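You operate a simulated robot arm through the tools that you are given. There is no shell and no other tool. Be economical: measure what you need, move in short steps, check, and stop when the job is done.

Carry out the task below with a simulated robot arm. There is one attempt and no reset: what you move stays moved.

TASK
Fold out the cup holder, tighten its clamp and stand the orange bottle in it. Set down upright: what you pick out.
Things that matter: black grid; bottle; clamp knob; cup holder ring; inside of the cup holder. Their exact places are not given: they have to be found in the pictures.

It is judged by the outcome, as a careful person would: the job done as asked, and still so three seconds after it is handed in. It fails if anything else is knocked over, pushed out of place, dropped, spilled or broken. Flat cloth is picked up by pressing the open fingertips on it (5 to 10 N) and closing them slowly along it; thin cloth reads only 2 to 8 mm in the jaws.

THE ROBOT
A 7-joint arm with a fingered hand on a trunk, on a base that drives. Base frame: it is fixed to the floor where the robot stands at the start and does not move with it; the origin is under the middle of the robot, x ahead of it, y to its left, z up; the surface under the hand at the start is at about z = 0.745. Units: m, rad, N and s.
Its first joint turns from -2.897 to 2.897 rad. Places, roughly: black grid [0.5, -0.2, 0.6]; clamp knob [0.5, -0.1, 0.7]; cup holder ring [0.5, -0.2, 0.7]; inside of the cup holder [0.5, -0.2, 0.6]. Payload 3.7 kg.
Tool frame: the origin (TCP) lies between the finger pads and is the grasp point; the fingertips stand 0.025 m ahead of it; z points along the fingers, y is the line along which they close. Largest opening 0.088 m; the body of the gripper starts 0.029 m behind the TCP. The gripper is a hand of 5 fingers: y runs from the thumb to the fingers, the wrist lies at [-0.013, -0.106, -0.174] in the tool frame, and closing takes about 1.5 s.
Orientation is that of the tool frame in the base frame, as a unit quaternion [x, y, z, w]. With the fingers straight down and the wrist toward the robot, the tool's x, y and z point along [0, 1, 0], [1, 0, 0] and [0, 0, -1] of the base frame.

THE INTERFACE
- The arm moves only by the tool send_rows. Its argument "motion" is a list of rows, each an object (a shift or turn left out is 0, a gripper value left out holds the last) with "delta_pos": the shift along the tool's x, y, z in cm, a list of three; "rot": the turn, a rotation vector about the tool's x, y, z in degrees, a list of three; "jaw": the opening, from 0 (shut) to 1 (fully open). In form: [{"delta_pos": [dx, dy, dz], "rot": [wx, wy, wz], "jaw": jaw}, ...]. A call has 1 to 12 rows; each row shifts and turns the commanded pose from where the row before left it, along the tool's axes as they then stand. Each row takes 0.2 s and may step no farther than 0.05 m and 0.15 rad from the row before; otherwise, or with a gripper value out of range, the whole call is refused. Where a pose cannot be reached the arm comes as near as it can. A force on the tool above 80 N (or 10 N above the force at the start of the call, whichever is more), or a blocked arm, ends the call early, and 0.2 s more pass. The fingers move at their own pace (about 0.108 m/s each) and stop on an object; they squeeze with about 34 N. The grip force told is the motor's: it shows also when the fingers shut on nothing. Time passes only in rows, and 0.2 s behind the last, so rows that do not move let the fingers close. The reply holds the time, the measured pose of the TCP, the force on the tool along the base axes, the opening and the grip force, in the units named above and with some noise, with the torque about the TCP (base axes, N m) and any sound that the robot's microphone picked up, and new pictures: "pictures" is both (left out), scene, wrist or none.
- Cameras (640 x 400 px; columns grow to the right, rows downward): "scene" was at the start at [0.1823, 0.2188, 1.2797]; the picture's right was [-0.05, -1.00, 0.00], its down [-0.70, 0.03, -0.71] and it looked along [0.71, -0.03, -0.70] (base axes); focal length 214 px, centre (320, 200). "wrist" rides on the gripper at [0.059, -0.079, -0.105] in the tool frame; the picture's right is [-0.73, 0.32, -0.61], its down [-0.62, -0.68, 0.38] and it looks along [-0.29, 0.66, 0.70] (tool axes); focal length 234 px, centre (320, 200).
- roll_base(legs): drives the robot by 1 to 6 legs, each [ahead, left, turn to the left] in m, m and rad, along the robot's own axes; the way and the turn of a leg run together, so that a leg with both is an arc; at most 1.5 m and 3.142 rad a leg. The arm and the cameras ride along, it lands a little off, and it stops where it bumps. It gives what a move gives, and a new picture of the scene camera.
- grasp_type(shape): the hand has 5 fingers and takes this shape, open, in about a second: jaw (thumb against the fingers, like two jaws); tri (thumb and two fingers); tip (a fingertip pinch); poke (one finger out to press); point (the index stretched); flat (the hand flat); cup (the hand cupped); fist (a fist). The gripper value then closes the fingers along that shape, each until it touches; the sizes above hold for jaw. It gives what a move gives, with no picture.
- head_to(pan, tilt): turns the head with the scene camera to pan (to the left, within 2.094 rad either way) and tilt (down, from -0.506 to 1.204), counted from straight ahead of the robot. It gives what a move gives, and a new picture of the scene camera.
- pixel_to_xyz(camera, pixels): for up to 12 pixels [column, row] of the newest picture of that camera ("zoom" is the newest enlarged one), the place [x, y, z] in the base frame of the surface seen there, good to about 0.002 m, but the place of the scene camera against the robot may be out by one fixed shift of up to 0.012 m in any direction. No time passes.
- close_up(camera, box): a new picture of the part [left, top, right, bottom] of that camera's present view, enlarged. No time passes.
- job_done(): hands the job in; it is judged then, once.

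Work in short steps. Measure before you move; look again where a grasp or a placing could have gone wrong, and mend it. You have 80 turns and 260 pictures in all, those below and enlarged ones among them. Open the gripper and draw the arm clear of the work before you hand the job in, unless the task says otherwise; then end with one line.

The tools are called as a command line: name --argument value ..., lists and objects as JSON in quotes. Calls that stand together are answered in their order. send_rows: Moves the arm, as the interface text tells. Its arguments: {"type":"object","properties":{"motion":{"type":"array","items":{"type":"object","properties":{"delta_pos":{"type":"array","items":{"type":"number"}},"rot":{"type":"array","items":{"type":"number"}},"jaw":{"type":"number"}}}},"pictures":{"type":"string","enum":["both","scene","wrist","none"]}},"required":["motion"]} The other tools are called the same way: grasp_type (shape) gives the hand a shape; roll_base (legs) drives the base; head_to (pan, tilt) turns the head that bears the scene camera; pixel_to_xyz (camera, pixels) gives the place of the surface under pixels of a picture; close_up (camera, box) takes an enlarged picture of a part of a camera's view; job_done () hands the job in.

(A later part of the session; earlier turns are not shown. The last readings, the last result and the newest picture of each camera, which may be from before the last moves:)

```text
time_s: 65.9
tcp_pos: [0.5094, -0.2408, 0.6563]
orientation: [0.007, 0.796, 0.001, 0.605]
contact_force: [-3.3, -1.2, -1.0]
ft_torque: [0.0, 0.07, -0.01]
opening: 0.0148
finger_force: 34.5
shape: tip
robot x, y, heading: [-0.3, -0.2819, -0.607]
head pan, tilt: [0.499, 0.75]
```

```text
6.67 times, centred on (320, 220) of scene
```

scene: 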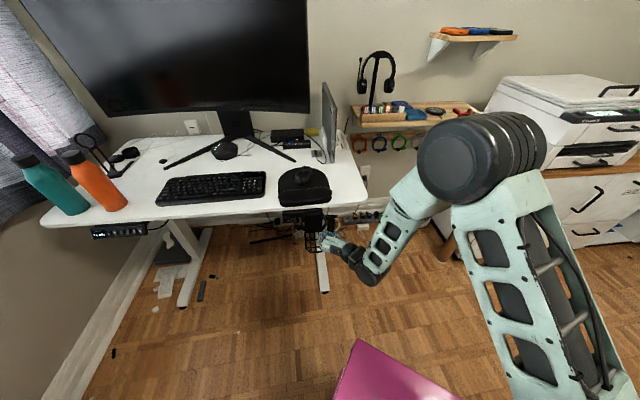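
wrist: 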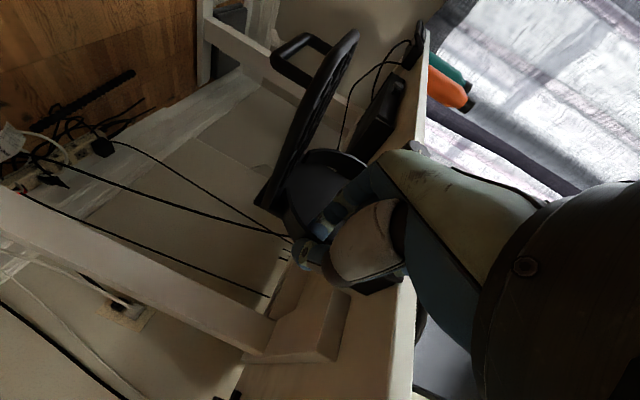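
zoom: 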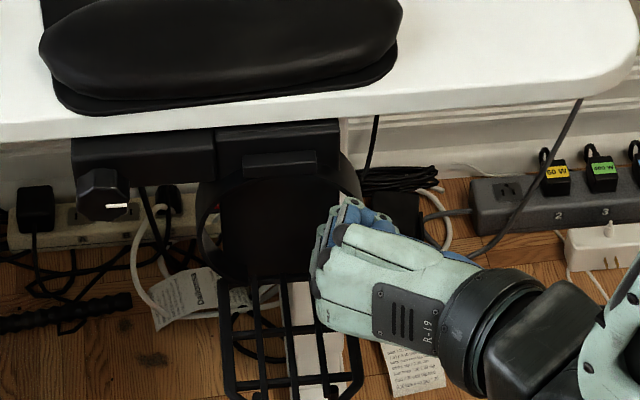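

The wall is pinched (15 mm, 34 N). Pull straight out 2 cm in small steps.

send_rows --motion '[{"delta_pos": [0.13, 0, -0.48]}, {"delta_pos": [0.13, 0, -0.48]}, {"delta_pos": [0.13, 0, -0.48]}, {"delta_pos": [0.13, 0, -0.48]}, {}]' --pictures "none"

close_up --camera "wrist" --box '[150, 120, 400, 330]'

close_up --camera "scene" --box '[280, 190, 360, 250]'

```text
time_s: 67.1
tcp_pos: [0.4886, -0.2402, 0.6558]
orientation: [0.007, 0.796, 0.003, 0.606]
contact_force: [4.8, -0.7, 10.2]
ft_torque: [0.05, -0.1, -0.06]
opening: 0.0143
finger_force: 34.0
shape: tip
robot x, y, heading: [-0.2993, -0.2804, -0.604]
head pan, tilt: [0.499, 0.75]
```

```text
1.90 times, centred on (275, 225) of wrist
```

zoom: 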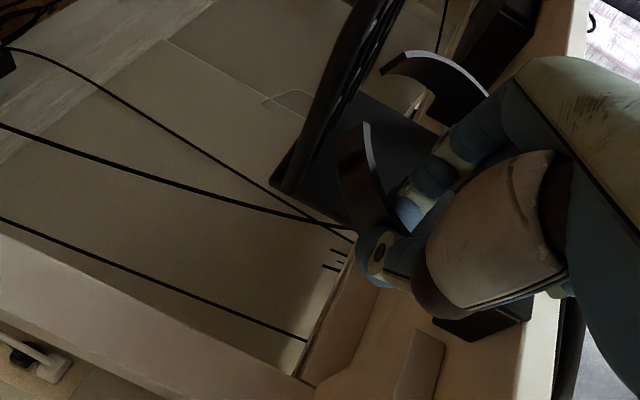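

```text
6.67 times, centred on (320, 220) of scene
```

zoom: 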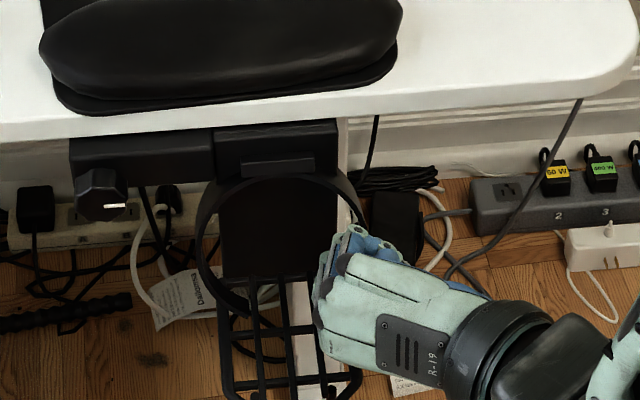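

The ring is swinging out about its top edge. Follow its arc (out and up) while tilting the hand down with it.

send_rows --motion '[{"delta_pos": [-0.37, 0, -0.52], "rot": [0, 3, 0]}, {"delta_pos": [-0.37, 0, -0.52], "rot": [0, 3, 0]}, {"delta_pos": [-0.24, 0, -0.48], "rot": [0, 3, 0]}, {"delta_pos": [-0.24, 0, -0.48], "rot": [0, 3, 0]}, {"delta_pos": [-0.26, 0, -0.48], "rot": [0, 3, 0]}, {"delta_pos": [-0.26, 0, -0.48], "rot": [0, 3, 0]}, {}]' --pictures "none"

close_up --camera "wrist" --box '[150, 120, 400, 330]'

close_up --camera "scene" --box '[280, 190, 360, 250]'

```text
time_s: 68.7
tcp_pos: [0.4694, -0.2405, 0.6829]
orientation: [0.006, 0.881, 0.003, 0.473]
contact_force: [-9.3, -0.9, -10.2]
ft_torque: [-0.08, 0.32, 0.01]
opening: 0.014
finger_force: 34.0
shape: tip
robot x, y, heading: [-0.2979, -0.2797, -0.611]
head pan, tilt: [0.499, 0.75]
```

```text
1.90 times, centred on (275, 225) of wrist
```

zoom: 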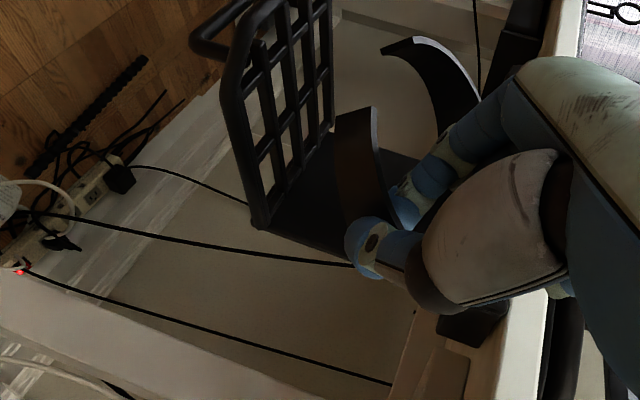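

```text
6.67 times, centred on (320, 220) of scene
```

zoom: 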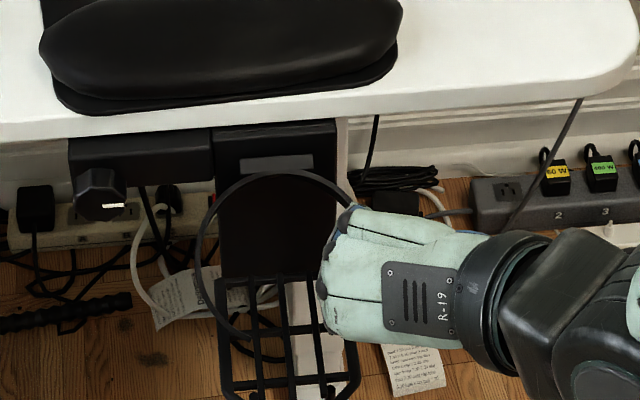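

The ring is at ~55°. Continue along the arc up to level.

send_rows --motion '[{"delta_pos": [-0.31, 0, -0.44], "rot": [0, 6.5, 0]}, {"delta_pos": [-0.33, 0, -0.54], "rot": [0, 6.5, 0]}, {"delta_pos": [-0.34, 0, -0.5], "rot": [0, 6.5, 0]}, {"delta_pos": [-0.39, 0, -0.52], "rot": [0, 6.5, 0]}, {}]' --pictures "none"

close_up --camera "wrist" --box '[150, 120, 400, 330]'

close_up --camera "scene" --box '[280, 190, 360, 250]'

```text
time_s: 69.9
tcp_pos: [0.4617, -0.2394, 0.7061]
orientation: [0.005, 0.965, 0.004, 0.263]
contact_force: [-7.8, 1.5, -4.2]
ft_torque: [-0.01, 0.19, 0.05]
opening: 0.0138
finger_force: 33.8
shape: tip
robot x, y, heading: [-0.2987, -0.2817, -0.61]
head pan, tilt: [0.499, 0.75]
```

```text
1.90 times, centred on (275, 225) of wrist
```

zoom: 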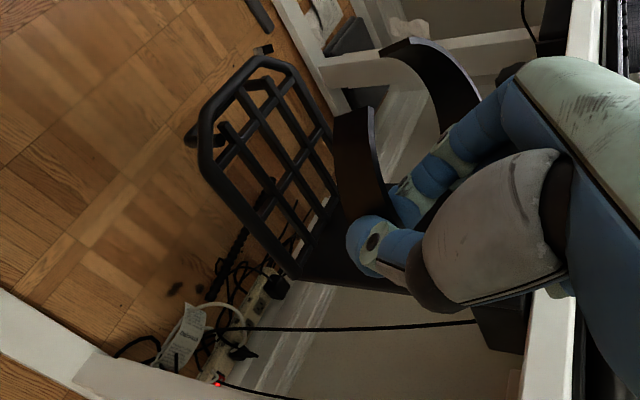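

```text
6.67 times, centred on (320, 220) of scene
```

zoom: 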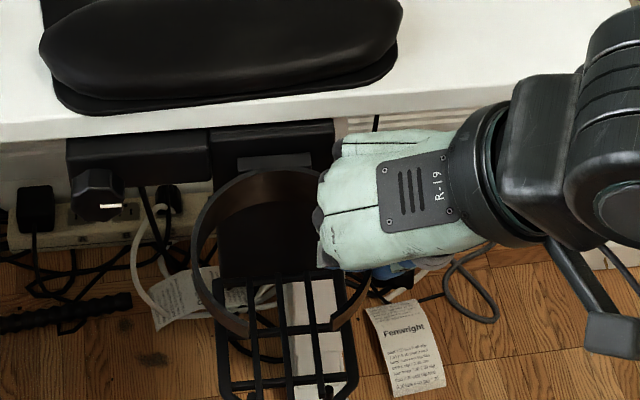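

Nearly level (~78°). Finish the last degrees until the stop.

send_rows --motion '[{"delta_pos": [-0.37, 0, -0.53], "rot": [0, 6.5, 0]}, {"delta_pos": [-0.37, 0, -0.6], "rot": [0, 6.5, 0]}, {"delta_pos": [-0.1, 0, -0.35]}, {}]' --pictures "none"

close_up --camera "wrist" --box '[150, 80, 400, 290]'

close_up --camera "scene" --box '[280, 190, 360, 250]'

```text
time_s: 70.9
tcp_pos: [0.4644, -0.2417, 0.7234]
orientation: [0.005, 0.988, 0.004, 0.152]
contact_force: [-10.4, 0.0, -7.9]
ft_torque: [-0.04, 0.27, 0.08]
opening: 0.0135
finger_force: 34.1
shape: tip
robot x, y, heading: [-0.3015, -0.2826, -0.607]
head pan, tilt: [0.499, 0.75]
```

```text
1.90 times, centred on (275, 185) of wrist
```

zoom: 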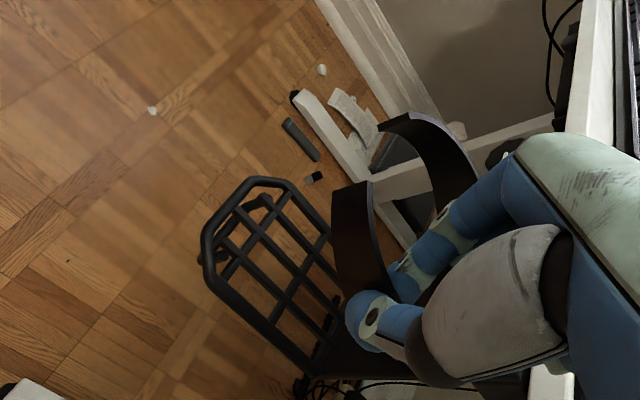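

```text
6.67 times, centred on (320, 220) of scene
```

zoom: 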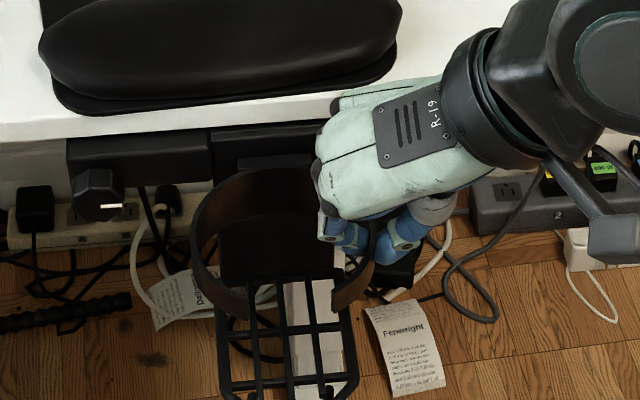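

The ring is level and out. While I still hold it I slide the loose clamp back left by ~3.9 cm to its original place, in small steps.

send_rows --motion '[{"delta_pos": [0, 0.5, 0]}, {"delta_pos": [0, 0.5, 0]}, {"delta_pos": [0, 0.5, 0]}, {"delta_pos": [0, 0.5, 0]}, {}]' --pictures "none"

close_up --camera "scene" --box '[280, 190, 360, 250]'

```text
time_s: 72.1
tcp_pos: [0.4649, -0.2209, 0.7224]
orientation: [0.004, 0.988, 0.005, 0.153]
contact_force: [-12.7, -0.8, -11.9]
ft_torque: [-0.07, 0.26, 0.13]
opening: 0.0132
finger_force: 34.4
shape: tip
robot x, y, heading: [-0.2981, -0.2799, -0.603]
head pan, tilt: [0.499, 0.75]
```

```text
6.67 times, centred on (320, 220) of scene
```

zoom: 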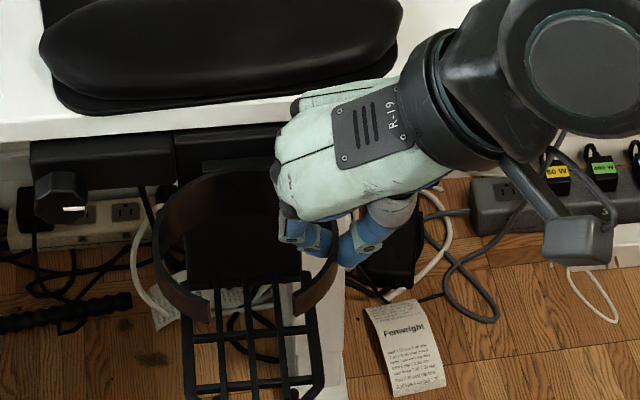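

The clamp slides along nicely. Another 1.9 cm, then release the pinch.

send_rows --motion '[{"delta_pos": [0, 0.5, 0]}, {"delta_pos": [0, 0.5, 0]}, {"delta_pos": [0, 0.5, 0]}, {"delta_pos": [0, 0.4, 0]}, {}, {"jaw": 0.2}, {"jaw": 0.3}, {}, {}]' --pictures "wrist"

close_up --camera "scene" --box '[270, 190, 350, 250]'

```text
time_s: 74.1
tcp_pos: [0.466, -0.2028, 0.7238]
orientation: [0.005, 0.989, 0.004, 0.151]
contact_force: [-0.7, 0.0, 0.7]
ft_torque: [-0.01, 0.01, 0.02]
opening: 0.0264
finger_force: 0.1
shape: tip
robot x, y, heading: [-0.2967, -0.2831, -0.608]
head pan, tilt: [0.499, 0.75]
```

wrist: 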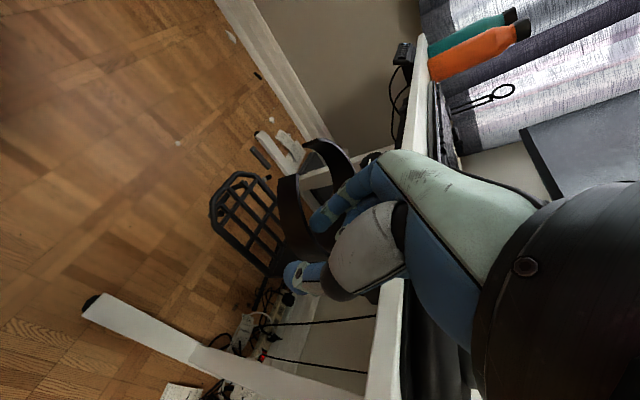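

```text
6.67 times, centred on (310, 220) of scene
```

zoom: 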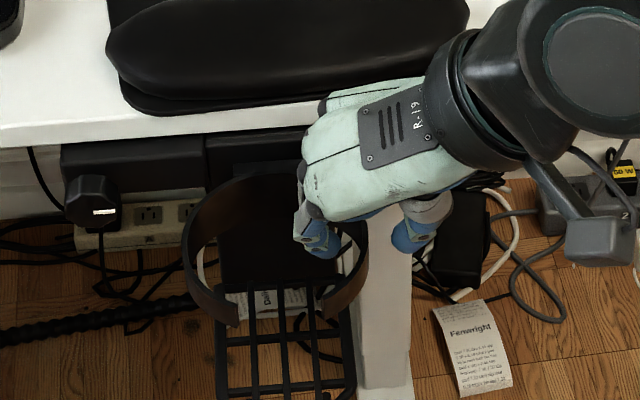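

The ring stays out. Retreat upward along the fingers' direction and inspect.

send_rows --motion '[{"delta_pos": [0, 0, -4]}, {"delta_pos": [0, 0, -4.5]}, {"delta_pos": [0, 0, -4.5]}, {"delta_pos": [3, 0, 0]}, {}]'

close_up --camera "scene" --box '[270, 190, 350, 250]'

close_up --camera "wrist" --box '[150, 100, 400, 310]'

```text
time_s: 75.3
tcp_pos: [0.3979, -0.2016, 0.8379]
orientation: [0.006, 0.988, 0.005, 0.152]
contact_force: [-0.3, 0.3, 0.8]
ft_torque: [0.01, -0.03, 0.0]
opening: 0.0262
finger_force: 0.1
shape: tip
robot x, y, heading: [-0.303, -0.2809, -0.605]
head pan, tilt: [0.499, 0.75]
```

scene: 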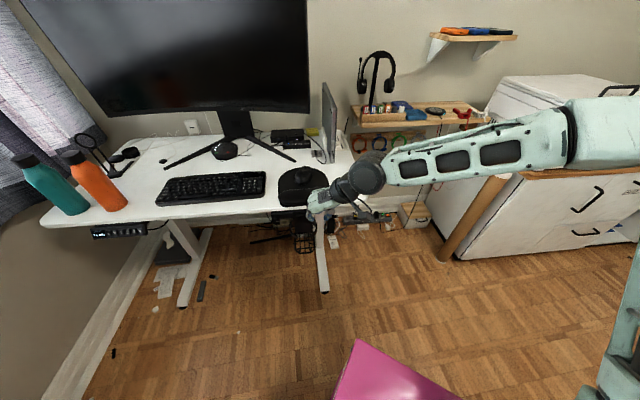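
wrist: 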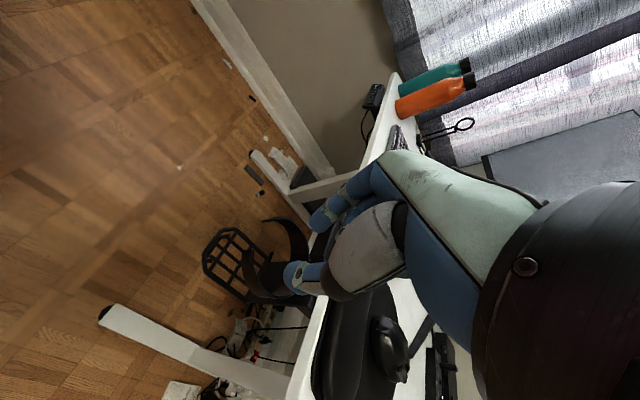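

```text
6.67 times, centred on (310, 220) of scene
```

zoom: 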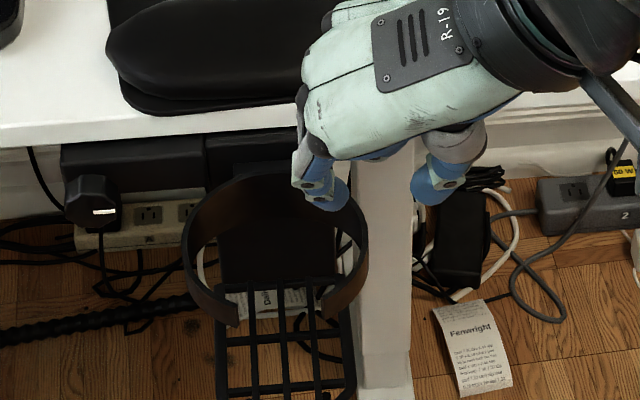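

```text
1.90 times, centred on (275, 205) of wrist
```

zoom: 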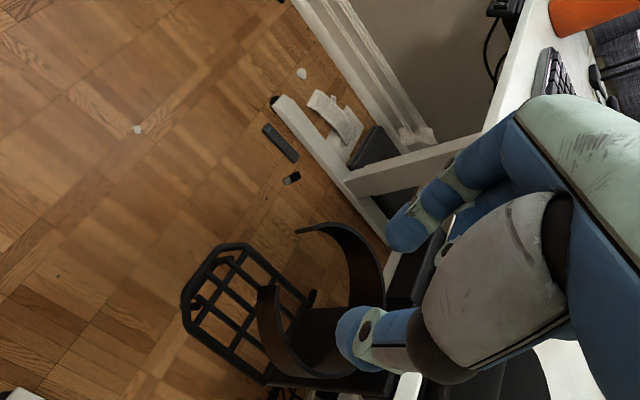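

Both parts are folded out. Now the knob: measure it closely.

close_up --camera "scene" --box '[268, 200, 308, 230]'

pixel_to_xyz --camera "zoom" --pixels '[[200, 173], [165, 190], [215, 210], [240, 190], [175, 230], [200, 150], [250, 140], [205, 200], [300, 270], [480, 200]]'

```text
13.33 times, centred on (288, 215) of scene
```

zoom: 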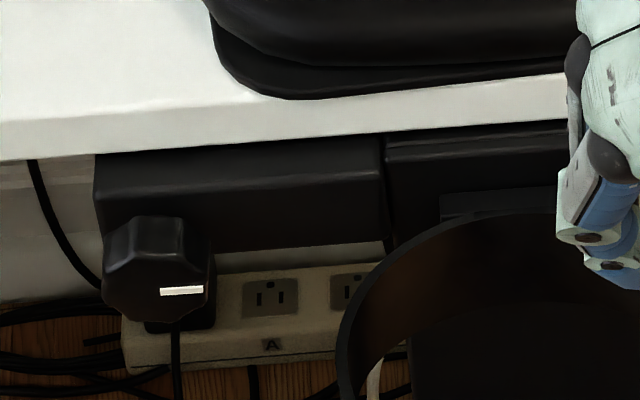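

```text
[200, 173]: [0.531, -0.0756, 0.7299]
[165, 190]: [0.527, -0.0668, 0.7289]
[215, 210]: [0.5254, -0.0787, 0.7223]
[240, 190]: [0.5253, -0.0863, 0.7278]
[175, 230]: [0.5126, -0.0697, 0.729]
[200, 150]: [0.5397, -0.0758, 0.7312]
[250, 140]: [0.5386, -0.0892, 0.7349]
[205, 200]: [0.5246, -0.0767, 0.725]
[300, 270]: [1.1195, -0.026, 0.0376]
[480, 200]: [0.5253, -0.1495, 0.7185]
```

pixel_to_xyz --camera "zoom" --pixels '[[150, 285], [110, 285], [200, 285], [180, 292], [150, 262], [150, 312], [150, 225], [205, 260], [105, 255], [350, 330]]'

```text
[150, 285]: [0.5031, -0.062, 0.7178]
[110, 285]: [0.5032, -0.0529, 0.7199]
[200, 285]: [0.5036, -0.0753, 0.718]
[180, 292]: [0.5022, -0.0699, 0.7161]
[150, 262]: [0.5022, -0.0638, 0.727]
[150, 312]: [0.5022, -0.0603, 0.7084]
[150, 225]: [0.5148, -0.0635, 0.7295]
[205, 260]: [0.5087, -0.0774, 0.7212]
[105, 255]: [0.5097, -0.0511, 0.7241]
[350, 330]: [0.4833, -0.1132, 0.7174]
```

Knob: face centre (0.503, −0.0635, 0.717), radius ~14 mm, axis along x, mark pointing right. I prepare a leaning pinch (pitch 60°, leaned 55° to the left) so I can turn it clockwise by swinging upright without touching the ring.

send_rows --motion '[{"rot": [0, -6.25, 0], "delta_pos": [0, 2, -2], "jaw": 0.55}, {"rot": [0, -6.25, 0], "delta_pos": [0, 2, -2]}, {"rot": [6.8, 0, -3.93], "delta_pos": [0, 2, 0]}, {"rot": [6.8, 0, -3.93], "delta_pos": [0, 2, 0]}, {"rot": [6.8, 0, -3.93]}, {"rot": [6.8, 0, -3.93]}, {"rot": [6.8, 0, -3.93]}, {"rot": [6.8, 0, -3.93]}, {"rot": [6.8, 0, -3.93]}, {}]'

```text
time_s: 77.5
tcp_pos: [0.3848, -0.1239, 0.8731]
orientation: [-0.116, 0.859, -0.443, 0.229]
contact_force: [0.5, 0.0, 0.8]
ft_torque: [0.01, 0.0, 0.02]
opening: 0.0482
finger_force: 0.0
shape: tip
robot x, y, heading: [-0.3005, -0.281, -0.607]
head pan, tilt: [0.499, 0.75]
```

scene: 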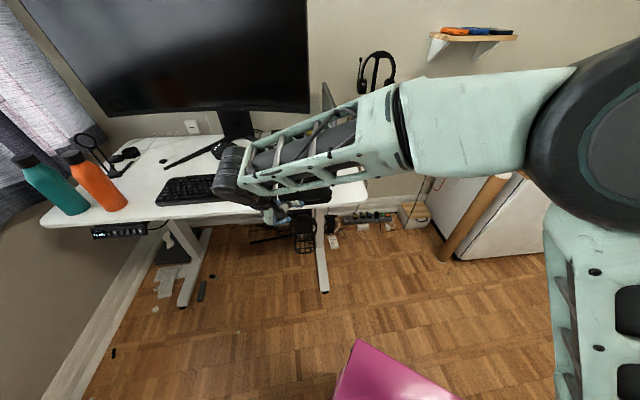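
wrist: 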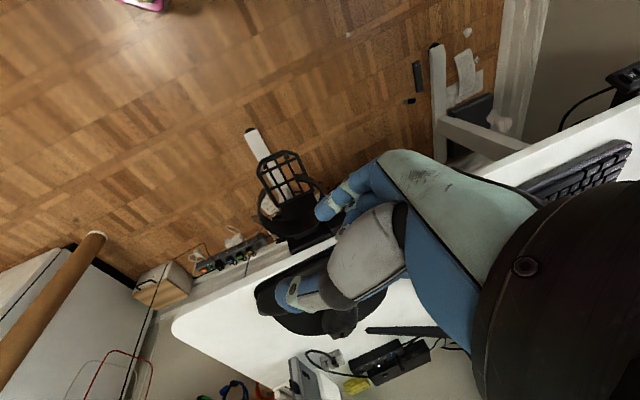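

Orientation as intended. Move to the pre-grasp point left-above the knob.

send_rows --motion '[{"delta_pos": [-1.74, 3.3, 0.59]}, {"delta_pos": [-1.74, 3.3, 0.59]}, {"delta_pos": [-1.74, 3.3, 0.59]}, {"delta_pos": [-1.74, 3.3, 0.59]}, {"delta_pos": [-1.74, 3.3, 0.59]}, {}]'

close_up --camera "wrist" --box '[220, 150, 380, 340]'

close_up --camera "scene" --box '[240, 180, 330, 240]'

```text
time_s: 78.9
tcp_pos: [0.4778, -0.0129, 0.7509]
orientation: [-0.115, 0.86, -0.442, 0.229]
contact_force: [0.1, 0.1, 0.2]
ft_torque: [0.0, -0.01, -0.02]
opening: 0.0479
finger_force: 0.0
shape: tip
robot x, y, heading: [-0.2968, -0.2813, -0.606]
head pan, tilt: [0.499, 0.75]
```

scene: 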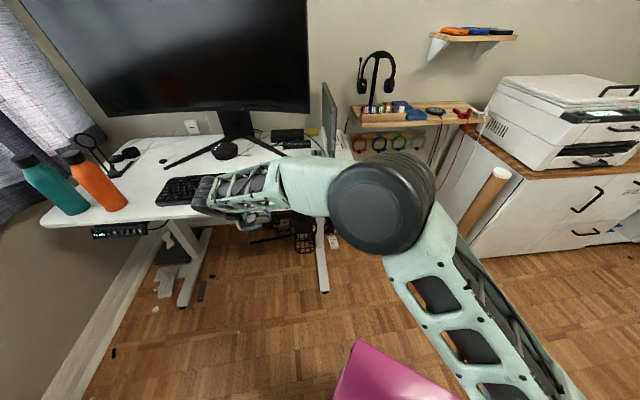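
wrist: 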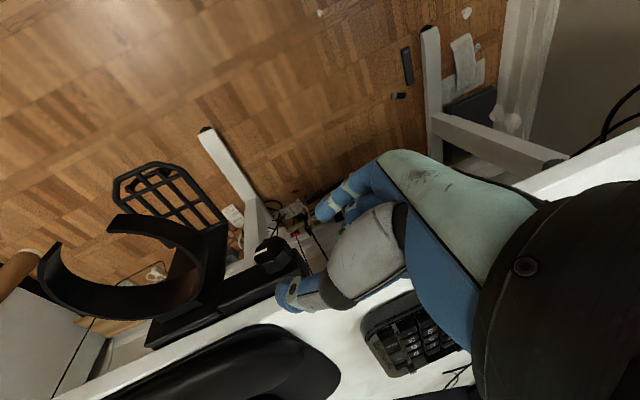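

```text
2.11 times, centred on (300, 245) of wrist
```

zoom: 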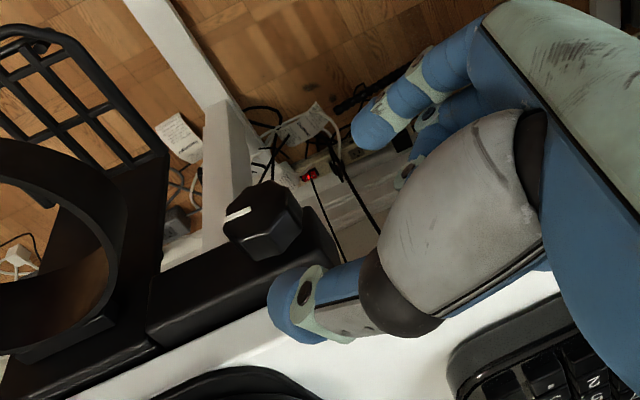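

```text
6.67 times, centred on (285, 210) of scene
```

zoom: 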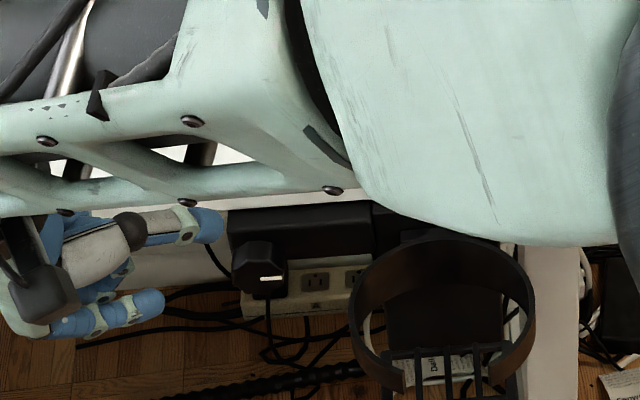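

Knob sits between thumb and index directions. Measure knob and fingertips in the wrist view.

close_up --camera "wrist" --box '[220, 150, 380, 340]'

pixel_to_xyz --camera "zoom" --pixels '[[238, 213], [258, 200], [240, 245], [285, 245], [262, 185], [365, 130], [380, 120], [285, 310], [300, 320], [290, 215], [270, 250]]'

```text
2.11 times, centred on (300, 245) of wrist
```

zoom: 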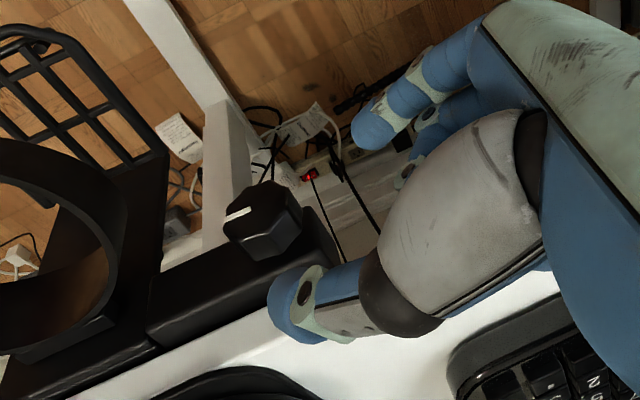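

```text
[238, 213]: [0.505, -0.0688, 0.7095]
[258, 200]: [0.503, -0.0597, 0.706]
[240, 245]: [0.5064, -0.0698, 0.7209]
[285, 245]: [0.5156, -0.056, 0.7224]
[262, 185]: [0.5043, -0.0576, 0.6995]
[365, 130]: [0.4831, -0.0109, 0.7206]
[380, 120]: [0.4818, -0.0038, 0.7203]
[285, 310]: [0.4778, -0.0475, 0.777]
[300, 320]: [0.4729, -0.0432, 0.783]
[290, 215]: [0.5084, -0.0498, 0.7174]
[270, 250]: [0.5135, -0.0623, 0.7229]
```

Knob centre in the wrist frame ≈ (0.513, −0.0615, 0.710). Advance 6.1 cm and pinch it.

send_rows --motion '[{"delta_pos": [0, 0.5, 2]}, {"delta_pos": [0, 0, 2]}, {"delta_pos": [0.1, 0, 1.2]}, {"delta_pos": [0, 0, 0.9]}, {"jaw": 0.3}, {"jaw": 0.1}, {"jaw": 0.0}, {}, {}]' --pictures "wrist"

close_up --camera "wrist" --box '[220, 150, 380, 340]'

close_up --camera "scene" --box '[240, 180, 330, 240]'

```text
time_s: 80.9
tcp_pos: [0.5056, -0.0529, 0.7151]
orientation: [-0.116, 0.86, -0.442, 0.23]
contact_force: [2.9, -1.6, -2.0]
ft_torque: [-0.01, 0.01, 0.01]
opening: 0.0192
finger_force: 33.8
shape: tip
robot x, y, heading: [-0.3003, -0.2802, -0.61]
head pan, tilt: [0.499, 0.75]
```

wrist: 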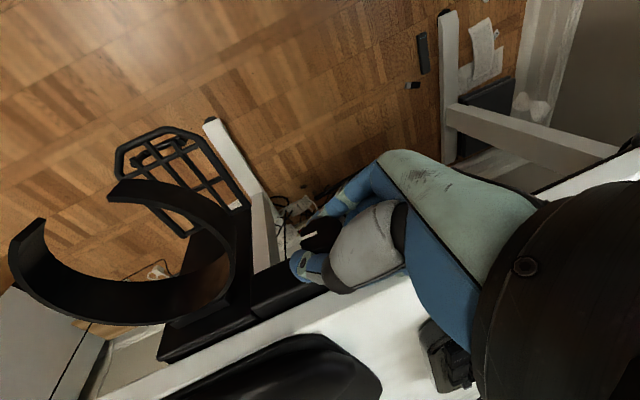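

```text
2.11 times, centred on (300, 245) of wrist
```

zoom: 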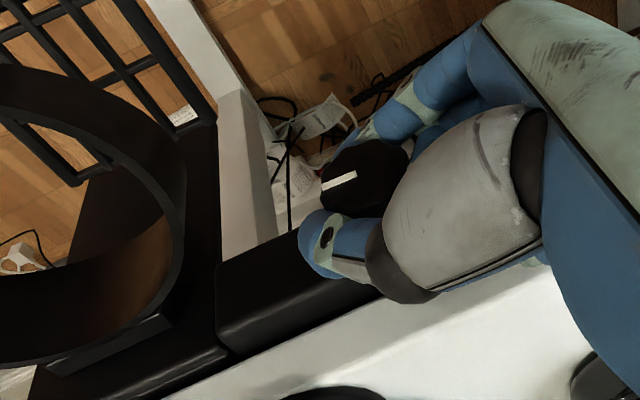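

```text
6.67 times, centred on (285, 210) of scene
```

zoom: 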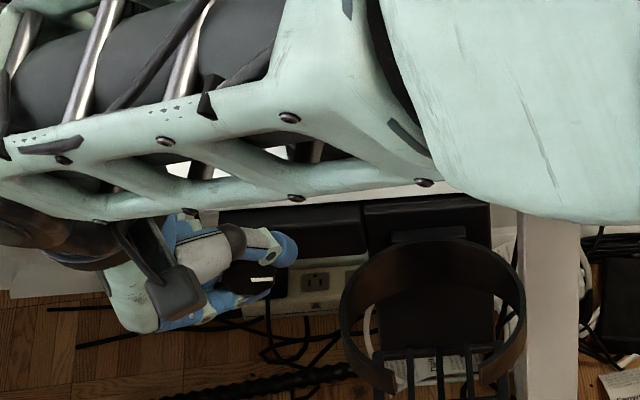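

Knob held. Turn clockwise (seen from the front) 24° first and check torque and mark.

send_rows --motion '[{"delta_pos": [0, -0.14, 0], "rot": [-6.94, 0, 3.97]}, {"delta_pos": [0, -0.14, 0], "rot": [-6.94, 0, 3.97]}, {"delta_pos": [0, -0.14, 0], "rot": [-6.94, 0, 3.97]}, {}]' --pictures "none"

close_up --camera "wrist" --box '[220, 150, 380, 340]'

close_up --camera "scene" --box '[240, 180, 330, 240]'

```text
time_s: 81.9
tcp_pos: [0.5045, -0.058, 0.7176]
orientation: [-0.064, 0.933, -0.253, 0.247]
contact_force: [8.3, -2.1, -8.8]
ft_torque: [-0.04, 0.06, -0.02]
opening: 0.0195
finger_force: 34.2
shape: tip
robot x, y, heading: [-0.3007, -0.2828, -0.607]
head pan, tilt: [0.499, 0.75]
```

```text
2.11 times, centred on (300, 245) of wrist
```

zoom: 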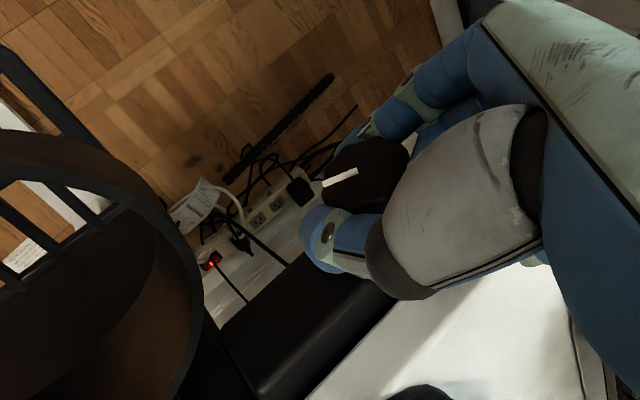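

```text
6.67 times, centred on (285, 210) of scene
```

zoom: 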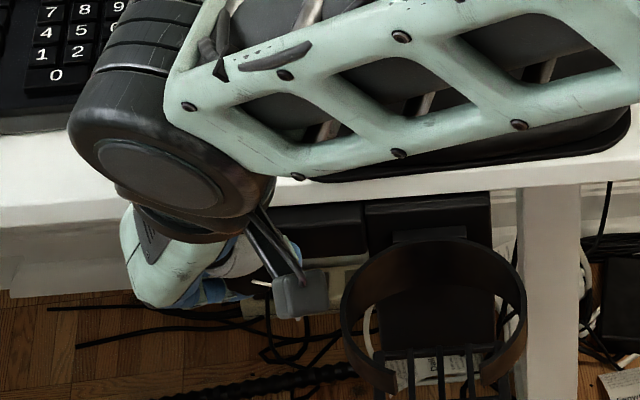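

The mark turns with the fingers and the torque is low. Continue another 32°.

send_rows --motion '[{"delta_pos": [0, -0.14, 0], "rot": [-6.94, 0, 3.97]}, {"delta_pos": [0, -0.14, 0], "rot": [-6.94, 0, 3.97]}, {"delta_pos": [0, -0.14, 0], "rot": [-6.94, 0, 3.97]}, {"delta_pos": [0, -0.14, 0], "rot": [-6.94, 0, 3.97]}, {}]' --pictures "scene"

close_up --camera "wrist" --box '[150, 120, 400, 340]'

close_up --camera "scene" --box '[240, 180, 330, 240]'

```text
time_s: 83.1
tcp_pos: [0.5031, -0.0623, 0.7176]
orientation: [0.006, 0.967, 0.014, 0.256]
contact_force: [10.8, 4.0, -34.2]
ft_torque: [-0.17, 0.1, 0.02]
opening: 0.0198
finger_force: 33.6
shape: tip
robot x, y, heading: [-0.3016, -0.2823, -0.61]
head pan, tilt: [0.499, 0.75]
```

scene: 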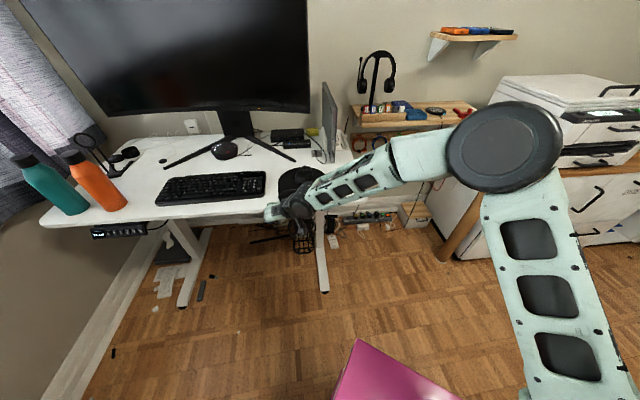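

```text
1.82 times, centred on (275, 230) of wrist
```

zoom: 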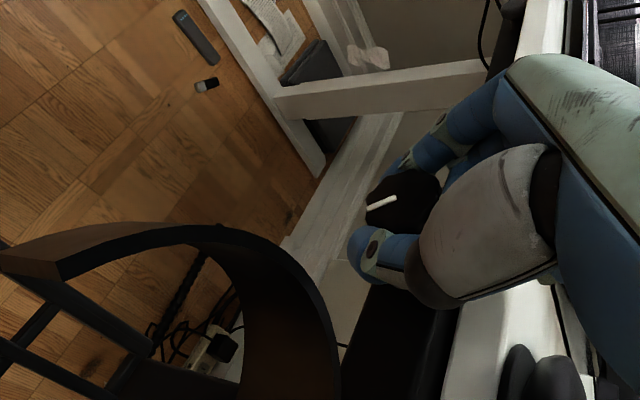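

```text
6.67 times, centred on (285, 210) of scene
```

zoom: 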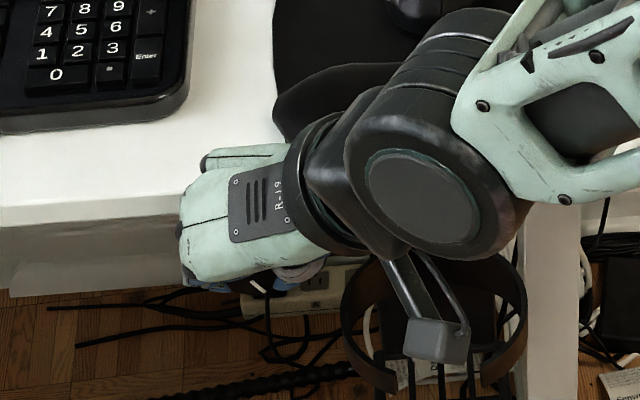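

Knob turned ~56° with light torque (−0.17 Nm). Release, swing back in place around the knob, and re-pinch for a second stroke (slightly lower, as the hand was being pulled down).

send_rows --motion '[{"jaw": 0.5}, {}, {"delta_pos": [0.1, 0.14, 0.2], "rot": [6.94, 0, -3.97]}, {"delta_pos": [0, 0.14, 0], "rot": [6.94, 0, -3.97]}, {"delta_pos": [0, 0.14, 0], "rot": [6.94, 0, -3.97]}, {"delta_pos": [0, 0.14, 0], "rot": [6.94, 0, -3.97]}, {"delta_pos": [0, 0.14, 0], "rot": [6.94, 0, -3.97]}, {"delta_pos": [0, 0.14, 0], "rot": [6.94, 0, -3.97]}, {"delta_pos": [0, 0.14, 0], "rot": [6.94, 0, -3.97]}, {}]' --pictures "none"

close_up --camera "wrist" --box '[220, 150, 380, 340]'

```text
time_s: 85.3
tcp_pos: [0.5051, -0.0533, 0.7139]
orientation: [-0.115, 0.86, -0.442, 0.228]
contact_force: [-2.0, 4.8, 3.2]
ft_torque: [0.0, -0.01, 0.04]
opening: 0.0438
finger_force: 0.2
shape: tip
robot x, y, heading: [-0.3029, -0.2809, -0.607]
head pan, tilt: [0.499, 0.75]
```

```text
2.11 times, centred on (300, 245) of wrist
```

zoom: 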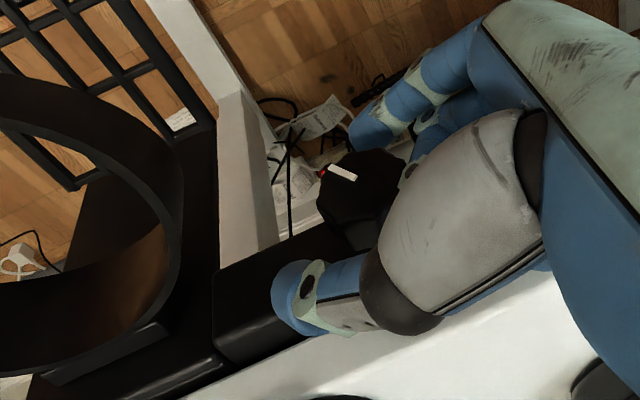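

The mark has turned by about 50°. Pinch and do a second 56° stroke.

send_rows --motion '[{"jaw": 0.2}, {"jaw": 0.0}, {}, {}, {"delta_pos": [0, -0.14, 0], "rot": [-6.94, 0, 3.97]}, {"delta_pos": [0, -0.14, 0], "rot": [-6.94, 0, 3.97]}, {"delta_pos": [0, -0.12, 0], "rot": [-6.94, 0, 3.97]}, {"delta_pos": [0, -0.12, 0], "rot": [-6.94, 0, 3.97]}, {"delta_pos": [0, -0.12, 0.03], "rot": [-6.94, 0, 3.97]}, {"delta_pos": [0, -0.12, 0.03], "rot": [-6.94, 0, 3.97]}, {"delta_pos": [0, -0.12, 0.03], "rot": [-6.94, 0, 3.97]}, {}]' --pictures "none"

close_up --camera "wrist" --box '[150, 120, 400, 340]'

```text
time_s: 87.9
tcp_pos: [0.5061, -0.0607, 0.716]
orientation: [0.005, 0.966, 0.012, 0.257]
contact_force: [3.5, 4.7, -28.0]
ft_torque: [-0.12, 0.09, 0.09]
opening: 0.0166
finger_force: 33.9
shape: tip
robot x, y, heading: [-0.2988, -0.2807, -0.607]
head pan, tilt: [0.499, 0.75]
```

```text
1.82 times, centred on (275, 230) of wrist
```

zoom: 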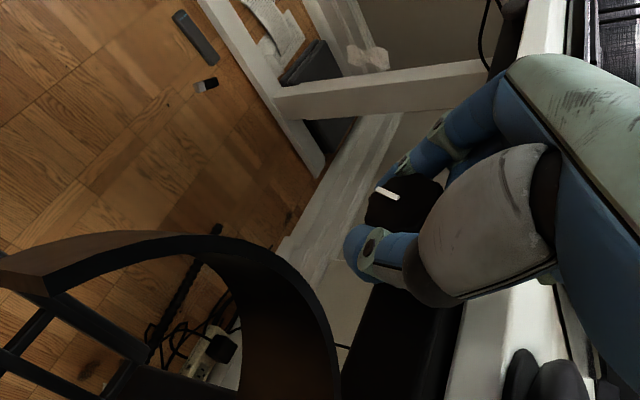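

Still turning freely (~110° total). Swing back and re-grip in one go.

send_rows --motion '[{"jaw": 0.5}, {}, {"delta_pos": [0.05, 0.14, 0.1], "rot": [6.94, 0, -3.97]}, {"delta_pos": [0, 0.14, 0], "rot": [6.94, 0, -3.97]}, {"delta_pos": [0, 0.14, 0], "rot": [6.94, 0, -3.97]}, {"delta_pos": [0, 0.13, 0], "rot": [6.94, 0, -3.97]}, {"delta_pos": [0, 0.13, 0], "rot": [6.94, 0, -3.97]}, {"delta_pos": [0, 0.13, 0], "rot": [6.94, 0, -3.97]}, {"delta_pos": [0, 0.13, 0], "rot": [6.94, 0, -3.97]}, {"jaw": 0.15}, {"jaw": 0.0}, {}]' --pictures "none"

send_rows --motion '[{}, {"delta_pos": [0, -0.14, 0], "rot": [-6.94, 0, 3.97]}, {"delta_pos": [0, -0.14, 0], "rot": [-6.94, 0, 3.97]}, {"delta_pos": [0, -0.12, 0], "rot": [-6.94, 0, 3.97]}, {"delta_pos": [0, -0.12, 0], "rot": [-6.94, 0, 3.97]}, {"delta_pos": [0, -0.12, 0.03], "rot": [-6.94, 0, 3.97]}, {"delta_pos": [0, -0.12, 0.03], "rot": [-6.94, 0, 3.97]}, {"delta_pos": [0, -0.12, 0.03], "rot": [-6.94, 0, 3.97]}, {}]' --pictures "none"

close_up --camera "wrist" --box '[150, 120, 400, 340]'

```text
time_s: 90.5
tcp_pos: [0.5053, -0.0529, 0.7124]
orientation: [-0.115, 0.86, -0.442, 0.228]
contact_force: [3.6, -5.6, -3.5]
ft_torque: [-0.01, 0.07, -0.08]
opening: 0.0162
finger_force: 33.9
shape: tip
robot x, y, heading: [-0.2997, -0.2764, -0.609]
head pan, tilt: [0.499, 0.75]
```

```text
time_s: 92.5
tcp_pos: [0.5057, -0.0596, 0.7151]
orientation: [0.006, 0.966, 0.013, 0.256]
contact_force: [4.6, 4.4, -20.8]
ft_torque: [-0.2, 0.11, 0.06]
opening: 0.0164
finger_force: 33.9
shape: tip
robot x, y, heading: [-0.2981, -0.279, -0.608]
head pan, tilt: [0.499, 0.75]
```

```text
1.82 times, centred on (275, 230) of wrist
```

zoom: 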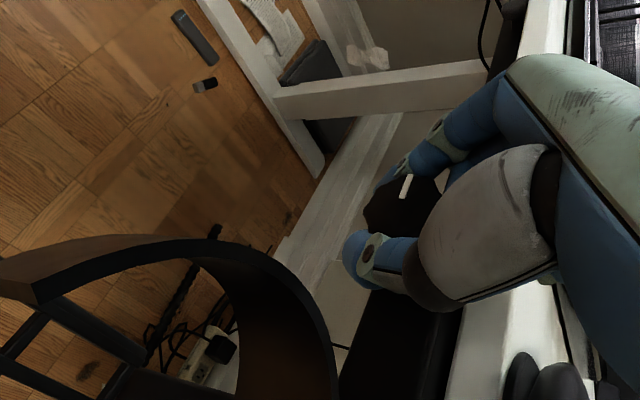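

About 165° now, torque −0.2 Nm rising slowly. Another stroke.

send_rows --motion '[{"jaw": 0.5}, {}, {"delta_pos": [0.05, 0.14, 0.1], "rot": [6.94, 0, -3.97]}, {"delta_pos": [0, 0.14, 0], "rot": [6.94, 0, -3.97]}, {"delta_pos": [0, 0.14, 0], "rot": [6.94, 0, -3.97]}, {"delta_pos": [0, 0.13, 0], "rot": [6.94, 0, -3.97]}, {"delta_pos": [0, 0.13, 0], "rot": [6.94, 0, -3.97]}, {"delta_pos": [0, 0.13, 0], "rot": [6.94, 0, -3.97]}, {"delta_pos": [0, 0.13, 0], "rot": [6.94, 0, -3.97]}, {"jaw": 0.15}, {"jaw": 0.0}, {}]' --pictures "none"

send_rows --motion '[{}, {"delta_pos": [0, -0.14, 0], "rot": [-6.94, 0, 3.97]}, {"delta_pos": [0, -0.14, 0], "rot": [-6.94, 0, 3.97]}, {"delta_pos": [0, -0.12, 0], "rot": [-6.94, 0, 3.97]}, {"delta_pos": [0, -0.12, 0], "rot": [-6.94, 0, 3.97]}, {"delta_pos": [0, -0.12, 0.03], "rot": [-6.94, 0, 3.97]}, {"delta_pos": [0, -0.12, 0.03], "rot": [-6.94, 0, 3.97]}, {"delta_pos": [0, -0.12, 0.03], "rot": [-6.94, 0, 3.97]}, {}]' --pictures "none"

close_up --camera "wrist" --box '[150, 120, 400, 340]'

```text
time_s: 95.1
tcp_pos: [0.508, -0.053, 0.7107]
orientation: [-0.114, 0.86, -0.444, 0.227]
contact_force: [5.5, -7.3, -5.2]
ft_torque: [0.04, 0.11, -0.01]
opening: 0.0159
finger_force: 34.0
shape: tip
robot x, y, heading: [-0.297, -0.2845, -0.614]
head pan, tilt: [0.499, 0.75]
```

```text
time_s: 97.1
tcp_pos: [0.5046, -0.0572, 0.7145]
orientation: [0.006, 0.966, 0.014, 0.257]
contact_force: [2.5, 9.6, -22.7]
ft_torque: [-0.72, 0.06, -0.14]
opening: 0.0162
finger_force: 34.3
shape: tip
robot x, y, heading: [-0.2953, -0.2775, -0.609]
head pan, tilt: [0.499, 0.75]
```

```text
1.82 times, centred on (275, 230) of wrist
```

zoom: 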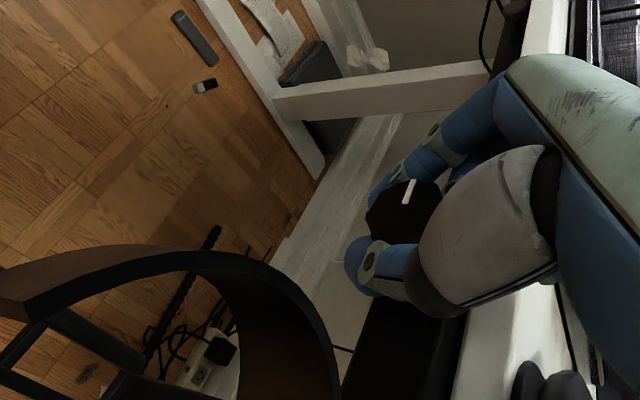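

Torque jumped to −0.72 Nm and the mark did not advance any more: the clamp is tight. Release and withdraw upward along the fingers.

send_rows --motion '[{"jaw": 0.55}, {}, {"delta_pos": [0, 0, -3]}, {"delta_pos": [0, 0, -4]}, {"delta_pos": [-2, 0, -4]}, {"delta_pos": [-2, 0, -4]}, {"delta_pos": [-2, 0, -4]}, {}]' --pictures "scene"

close_up --camera "scene" --box '[265, 190, 345, 250]'

pixel_to_xyz --camera "scene" --pixels '[[74, 155], [99, 190], [113, 208], [88, 170]]'

```text
time_s: 98.9
tcp_pos: [0.4604, -0.0627, 0.914]
orientation: [0.006, 0.966, 0.012, 0.258]
contact_force: [0.9, 0.5, 1.1]
ft_torque: [-0.01, 0.0, 0.03]
opening: 0.0478
finger_force: 0.1
shape: tip
robot x, y, heading: [-0.2989, -0.2842, -0.608]
head pan, tilt: [0.499, 0.75]
```

scene: 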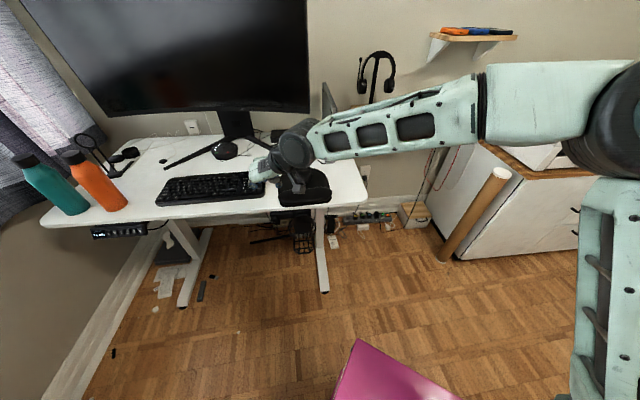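

```text
6.67 times, centred on (305, 220) of scene
```

zoom: 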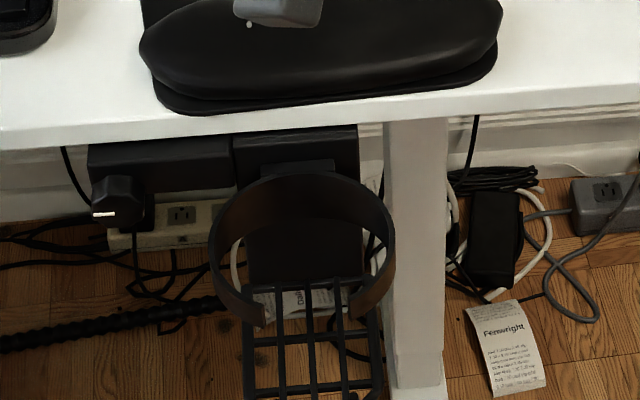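

```text
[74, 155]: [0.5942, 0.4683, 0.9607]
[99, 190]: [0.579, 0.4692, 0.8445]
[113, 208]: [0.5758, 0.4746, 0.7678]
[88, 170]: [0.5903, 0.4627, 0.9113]
```

The mark has turned half a turn to the left: tight. Now measure the ring/grid opening and the desk feet for planning the base move.

pixel_to_xyz --camera "zoom" --pixels '[[214, 255], [393, 255], [305, 176], [255, 318], [355, 300], [248, 300], [375, 390], [250, 385], [310, 345], [300, 262], [120, 205], [370, 300]]'

pixel_to_xyz --camera "scene" --pixels '[[182, 303], [323, 290], [187, 290], [64, 172], [108, 209], [121, 207], [62, 155], [84, 155], [25, 160], [70, 212]]'

```text
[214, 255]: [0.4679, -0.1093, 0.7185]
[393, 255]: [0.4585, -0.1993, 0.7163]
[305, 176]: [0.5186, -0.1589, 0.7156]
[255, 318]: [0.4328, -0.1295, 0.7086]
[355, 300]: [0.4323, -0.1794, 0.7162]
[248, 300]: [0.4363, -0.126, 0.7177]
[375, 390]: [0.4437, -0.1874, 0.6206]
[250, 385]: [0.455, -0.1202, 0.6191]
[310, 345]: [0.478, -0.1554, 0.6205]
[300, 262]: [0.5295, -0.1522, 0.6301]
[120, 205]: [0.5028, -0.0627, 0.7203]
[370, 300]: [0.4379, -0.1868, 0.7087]
```

```text
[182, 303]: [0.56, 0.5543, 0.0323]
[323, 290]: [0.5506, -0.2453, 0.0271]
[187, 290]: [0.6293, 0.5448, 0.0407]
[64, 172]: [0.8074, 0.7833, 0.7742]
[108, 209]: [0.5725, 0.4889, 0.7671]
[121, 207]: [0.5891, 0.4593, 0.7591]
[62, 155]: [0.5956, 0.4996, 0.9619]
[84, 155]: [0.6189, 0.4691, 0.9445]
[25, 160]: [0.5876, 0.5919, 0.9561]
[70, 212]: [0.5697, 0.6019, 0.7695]
```

Ring: centre ≈ (0.473, −0.155), inner radius ~4.2 cm; grid at z≈0.615. The bottle is near (0.606, 0.487). I'll reposition the base to reach both; first fold the hand up and to my right, fingers down.

send_rows --motion '[{"delta_pos": [0, -3.5, -3.3], "rot": [0, 5, 0]}, {"delta_pos": [0, -3.5, -3.3], "rot": [0, 5, 0]}, {"delta_pos": [0, -3.5, -3.3], "rot": [0, 5, 0]}, {"delta_pos": [0, -3.5, -3.3], "rot": [0, 5, 0]}, {"delta_pos": [0, -3.5, -3.3], "rot": [0, 5, 0]}, {"delta_pos": [0, -3.5, -3.3], "rot": [0, 5, 0]}, {}]' --pictures "none"

send_rows --motion '[{"delta_pos": [1.7, -4.43, 0], "rot": [0, 0, 8]}, {"delta_pos": [1.07, -4.63, 0], "rot": [0, 0, 8]}, {"delta_pos": [0.41, -4.72, 0], "rot": [0, 0, 8]}, {"delta_pos": [-0.25, -4.74, 0], "rot": [0, 0, 8]}, {"delta_pos": [-0.91, -4.66, 0], "rot": [0, 0, 8]}, {"delta_pos": [-1.55, -4.48, 0], "rot": [0, 0, 8]}, {"delta_pos": [-1.86, -4.37, 0]}, {"delta_pos": [-1.86, -4.37, 0]}, {"delta_pos": [-1.86, -4.37, 0]}, {"delta_pos": [-1.86, -4.37, 0]}]' --pictures "scene"

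```text
time_s: 100.5
tcp_pos: [0.4056, -0.2803, 1.0911]
orientation: [0.002, 1.0, 0.014, -0.002]
contact_force: [-0.2, -0.5, 0.1]
ft_torque: [0.03, 0.01, 0.01]
opening: 0.0479
finger_force: 0.0
shape: tip
robot x, y, heading: [-0.296, -0.2808, -0.612]
head pan, tilt: [0.499, 0.75]
```

```text
time_s: 102.7
tcp_pos: [0.2203, -0.7145, 1.08]
orientation: [0.408, 0.913, 0.012, -0.006]
contact_force: [0.1, -0.5, -0.1]
ft_torque: [-0.04, 0.0, -0.02]
opening: 0.0478
finger_force: 0.0
shape: tip
robot x, y, heading: [-0.2991, -0.2828, -0.604]
head pan, tilt: [0.499, 0.75]
```

scene: 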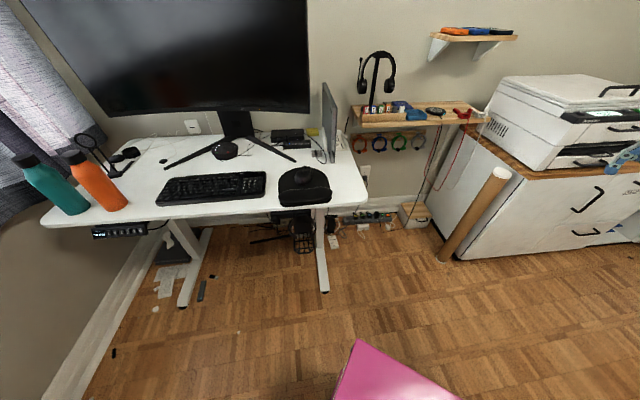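

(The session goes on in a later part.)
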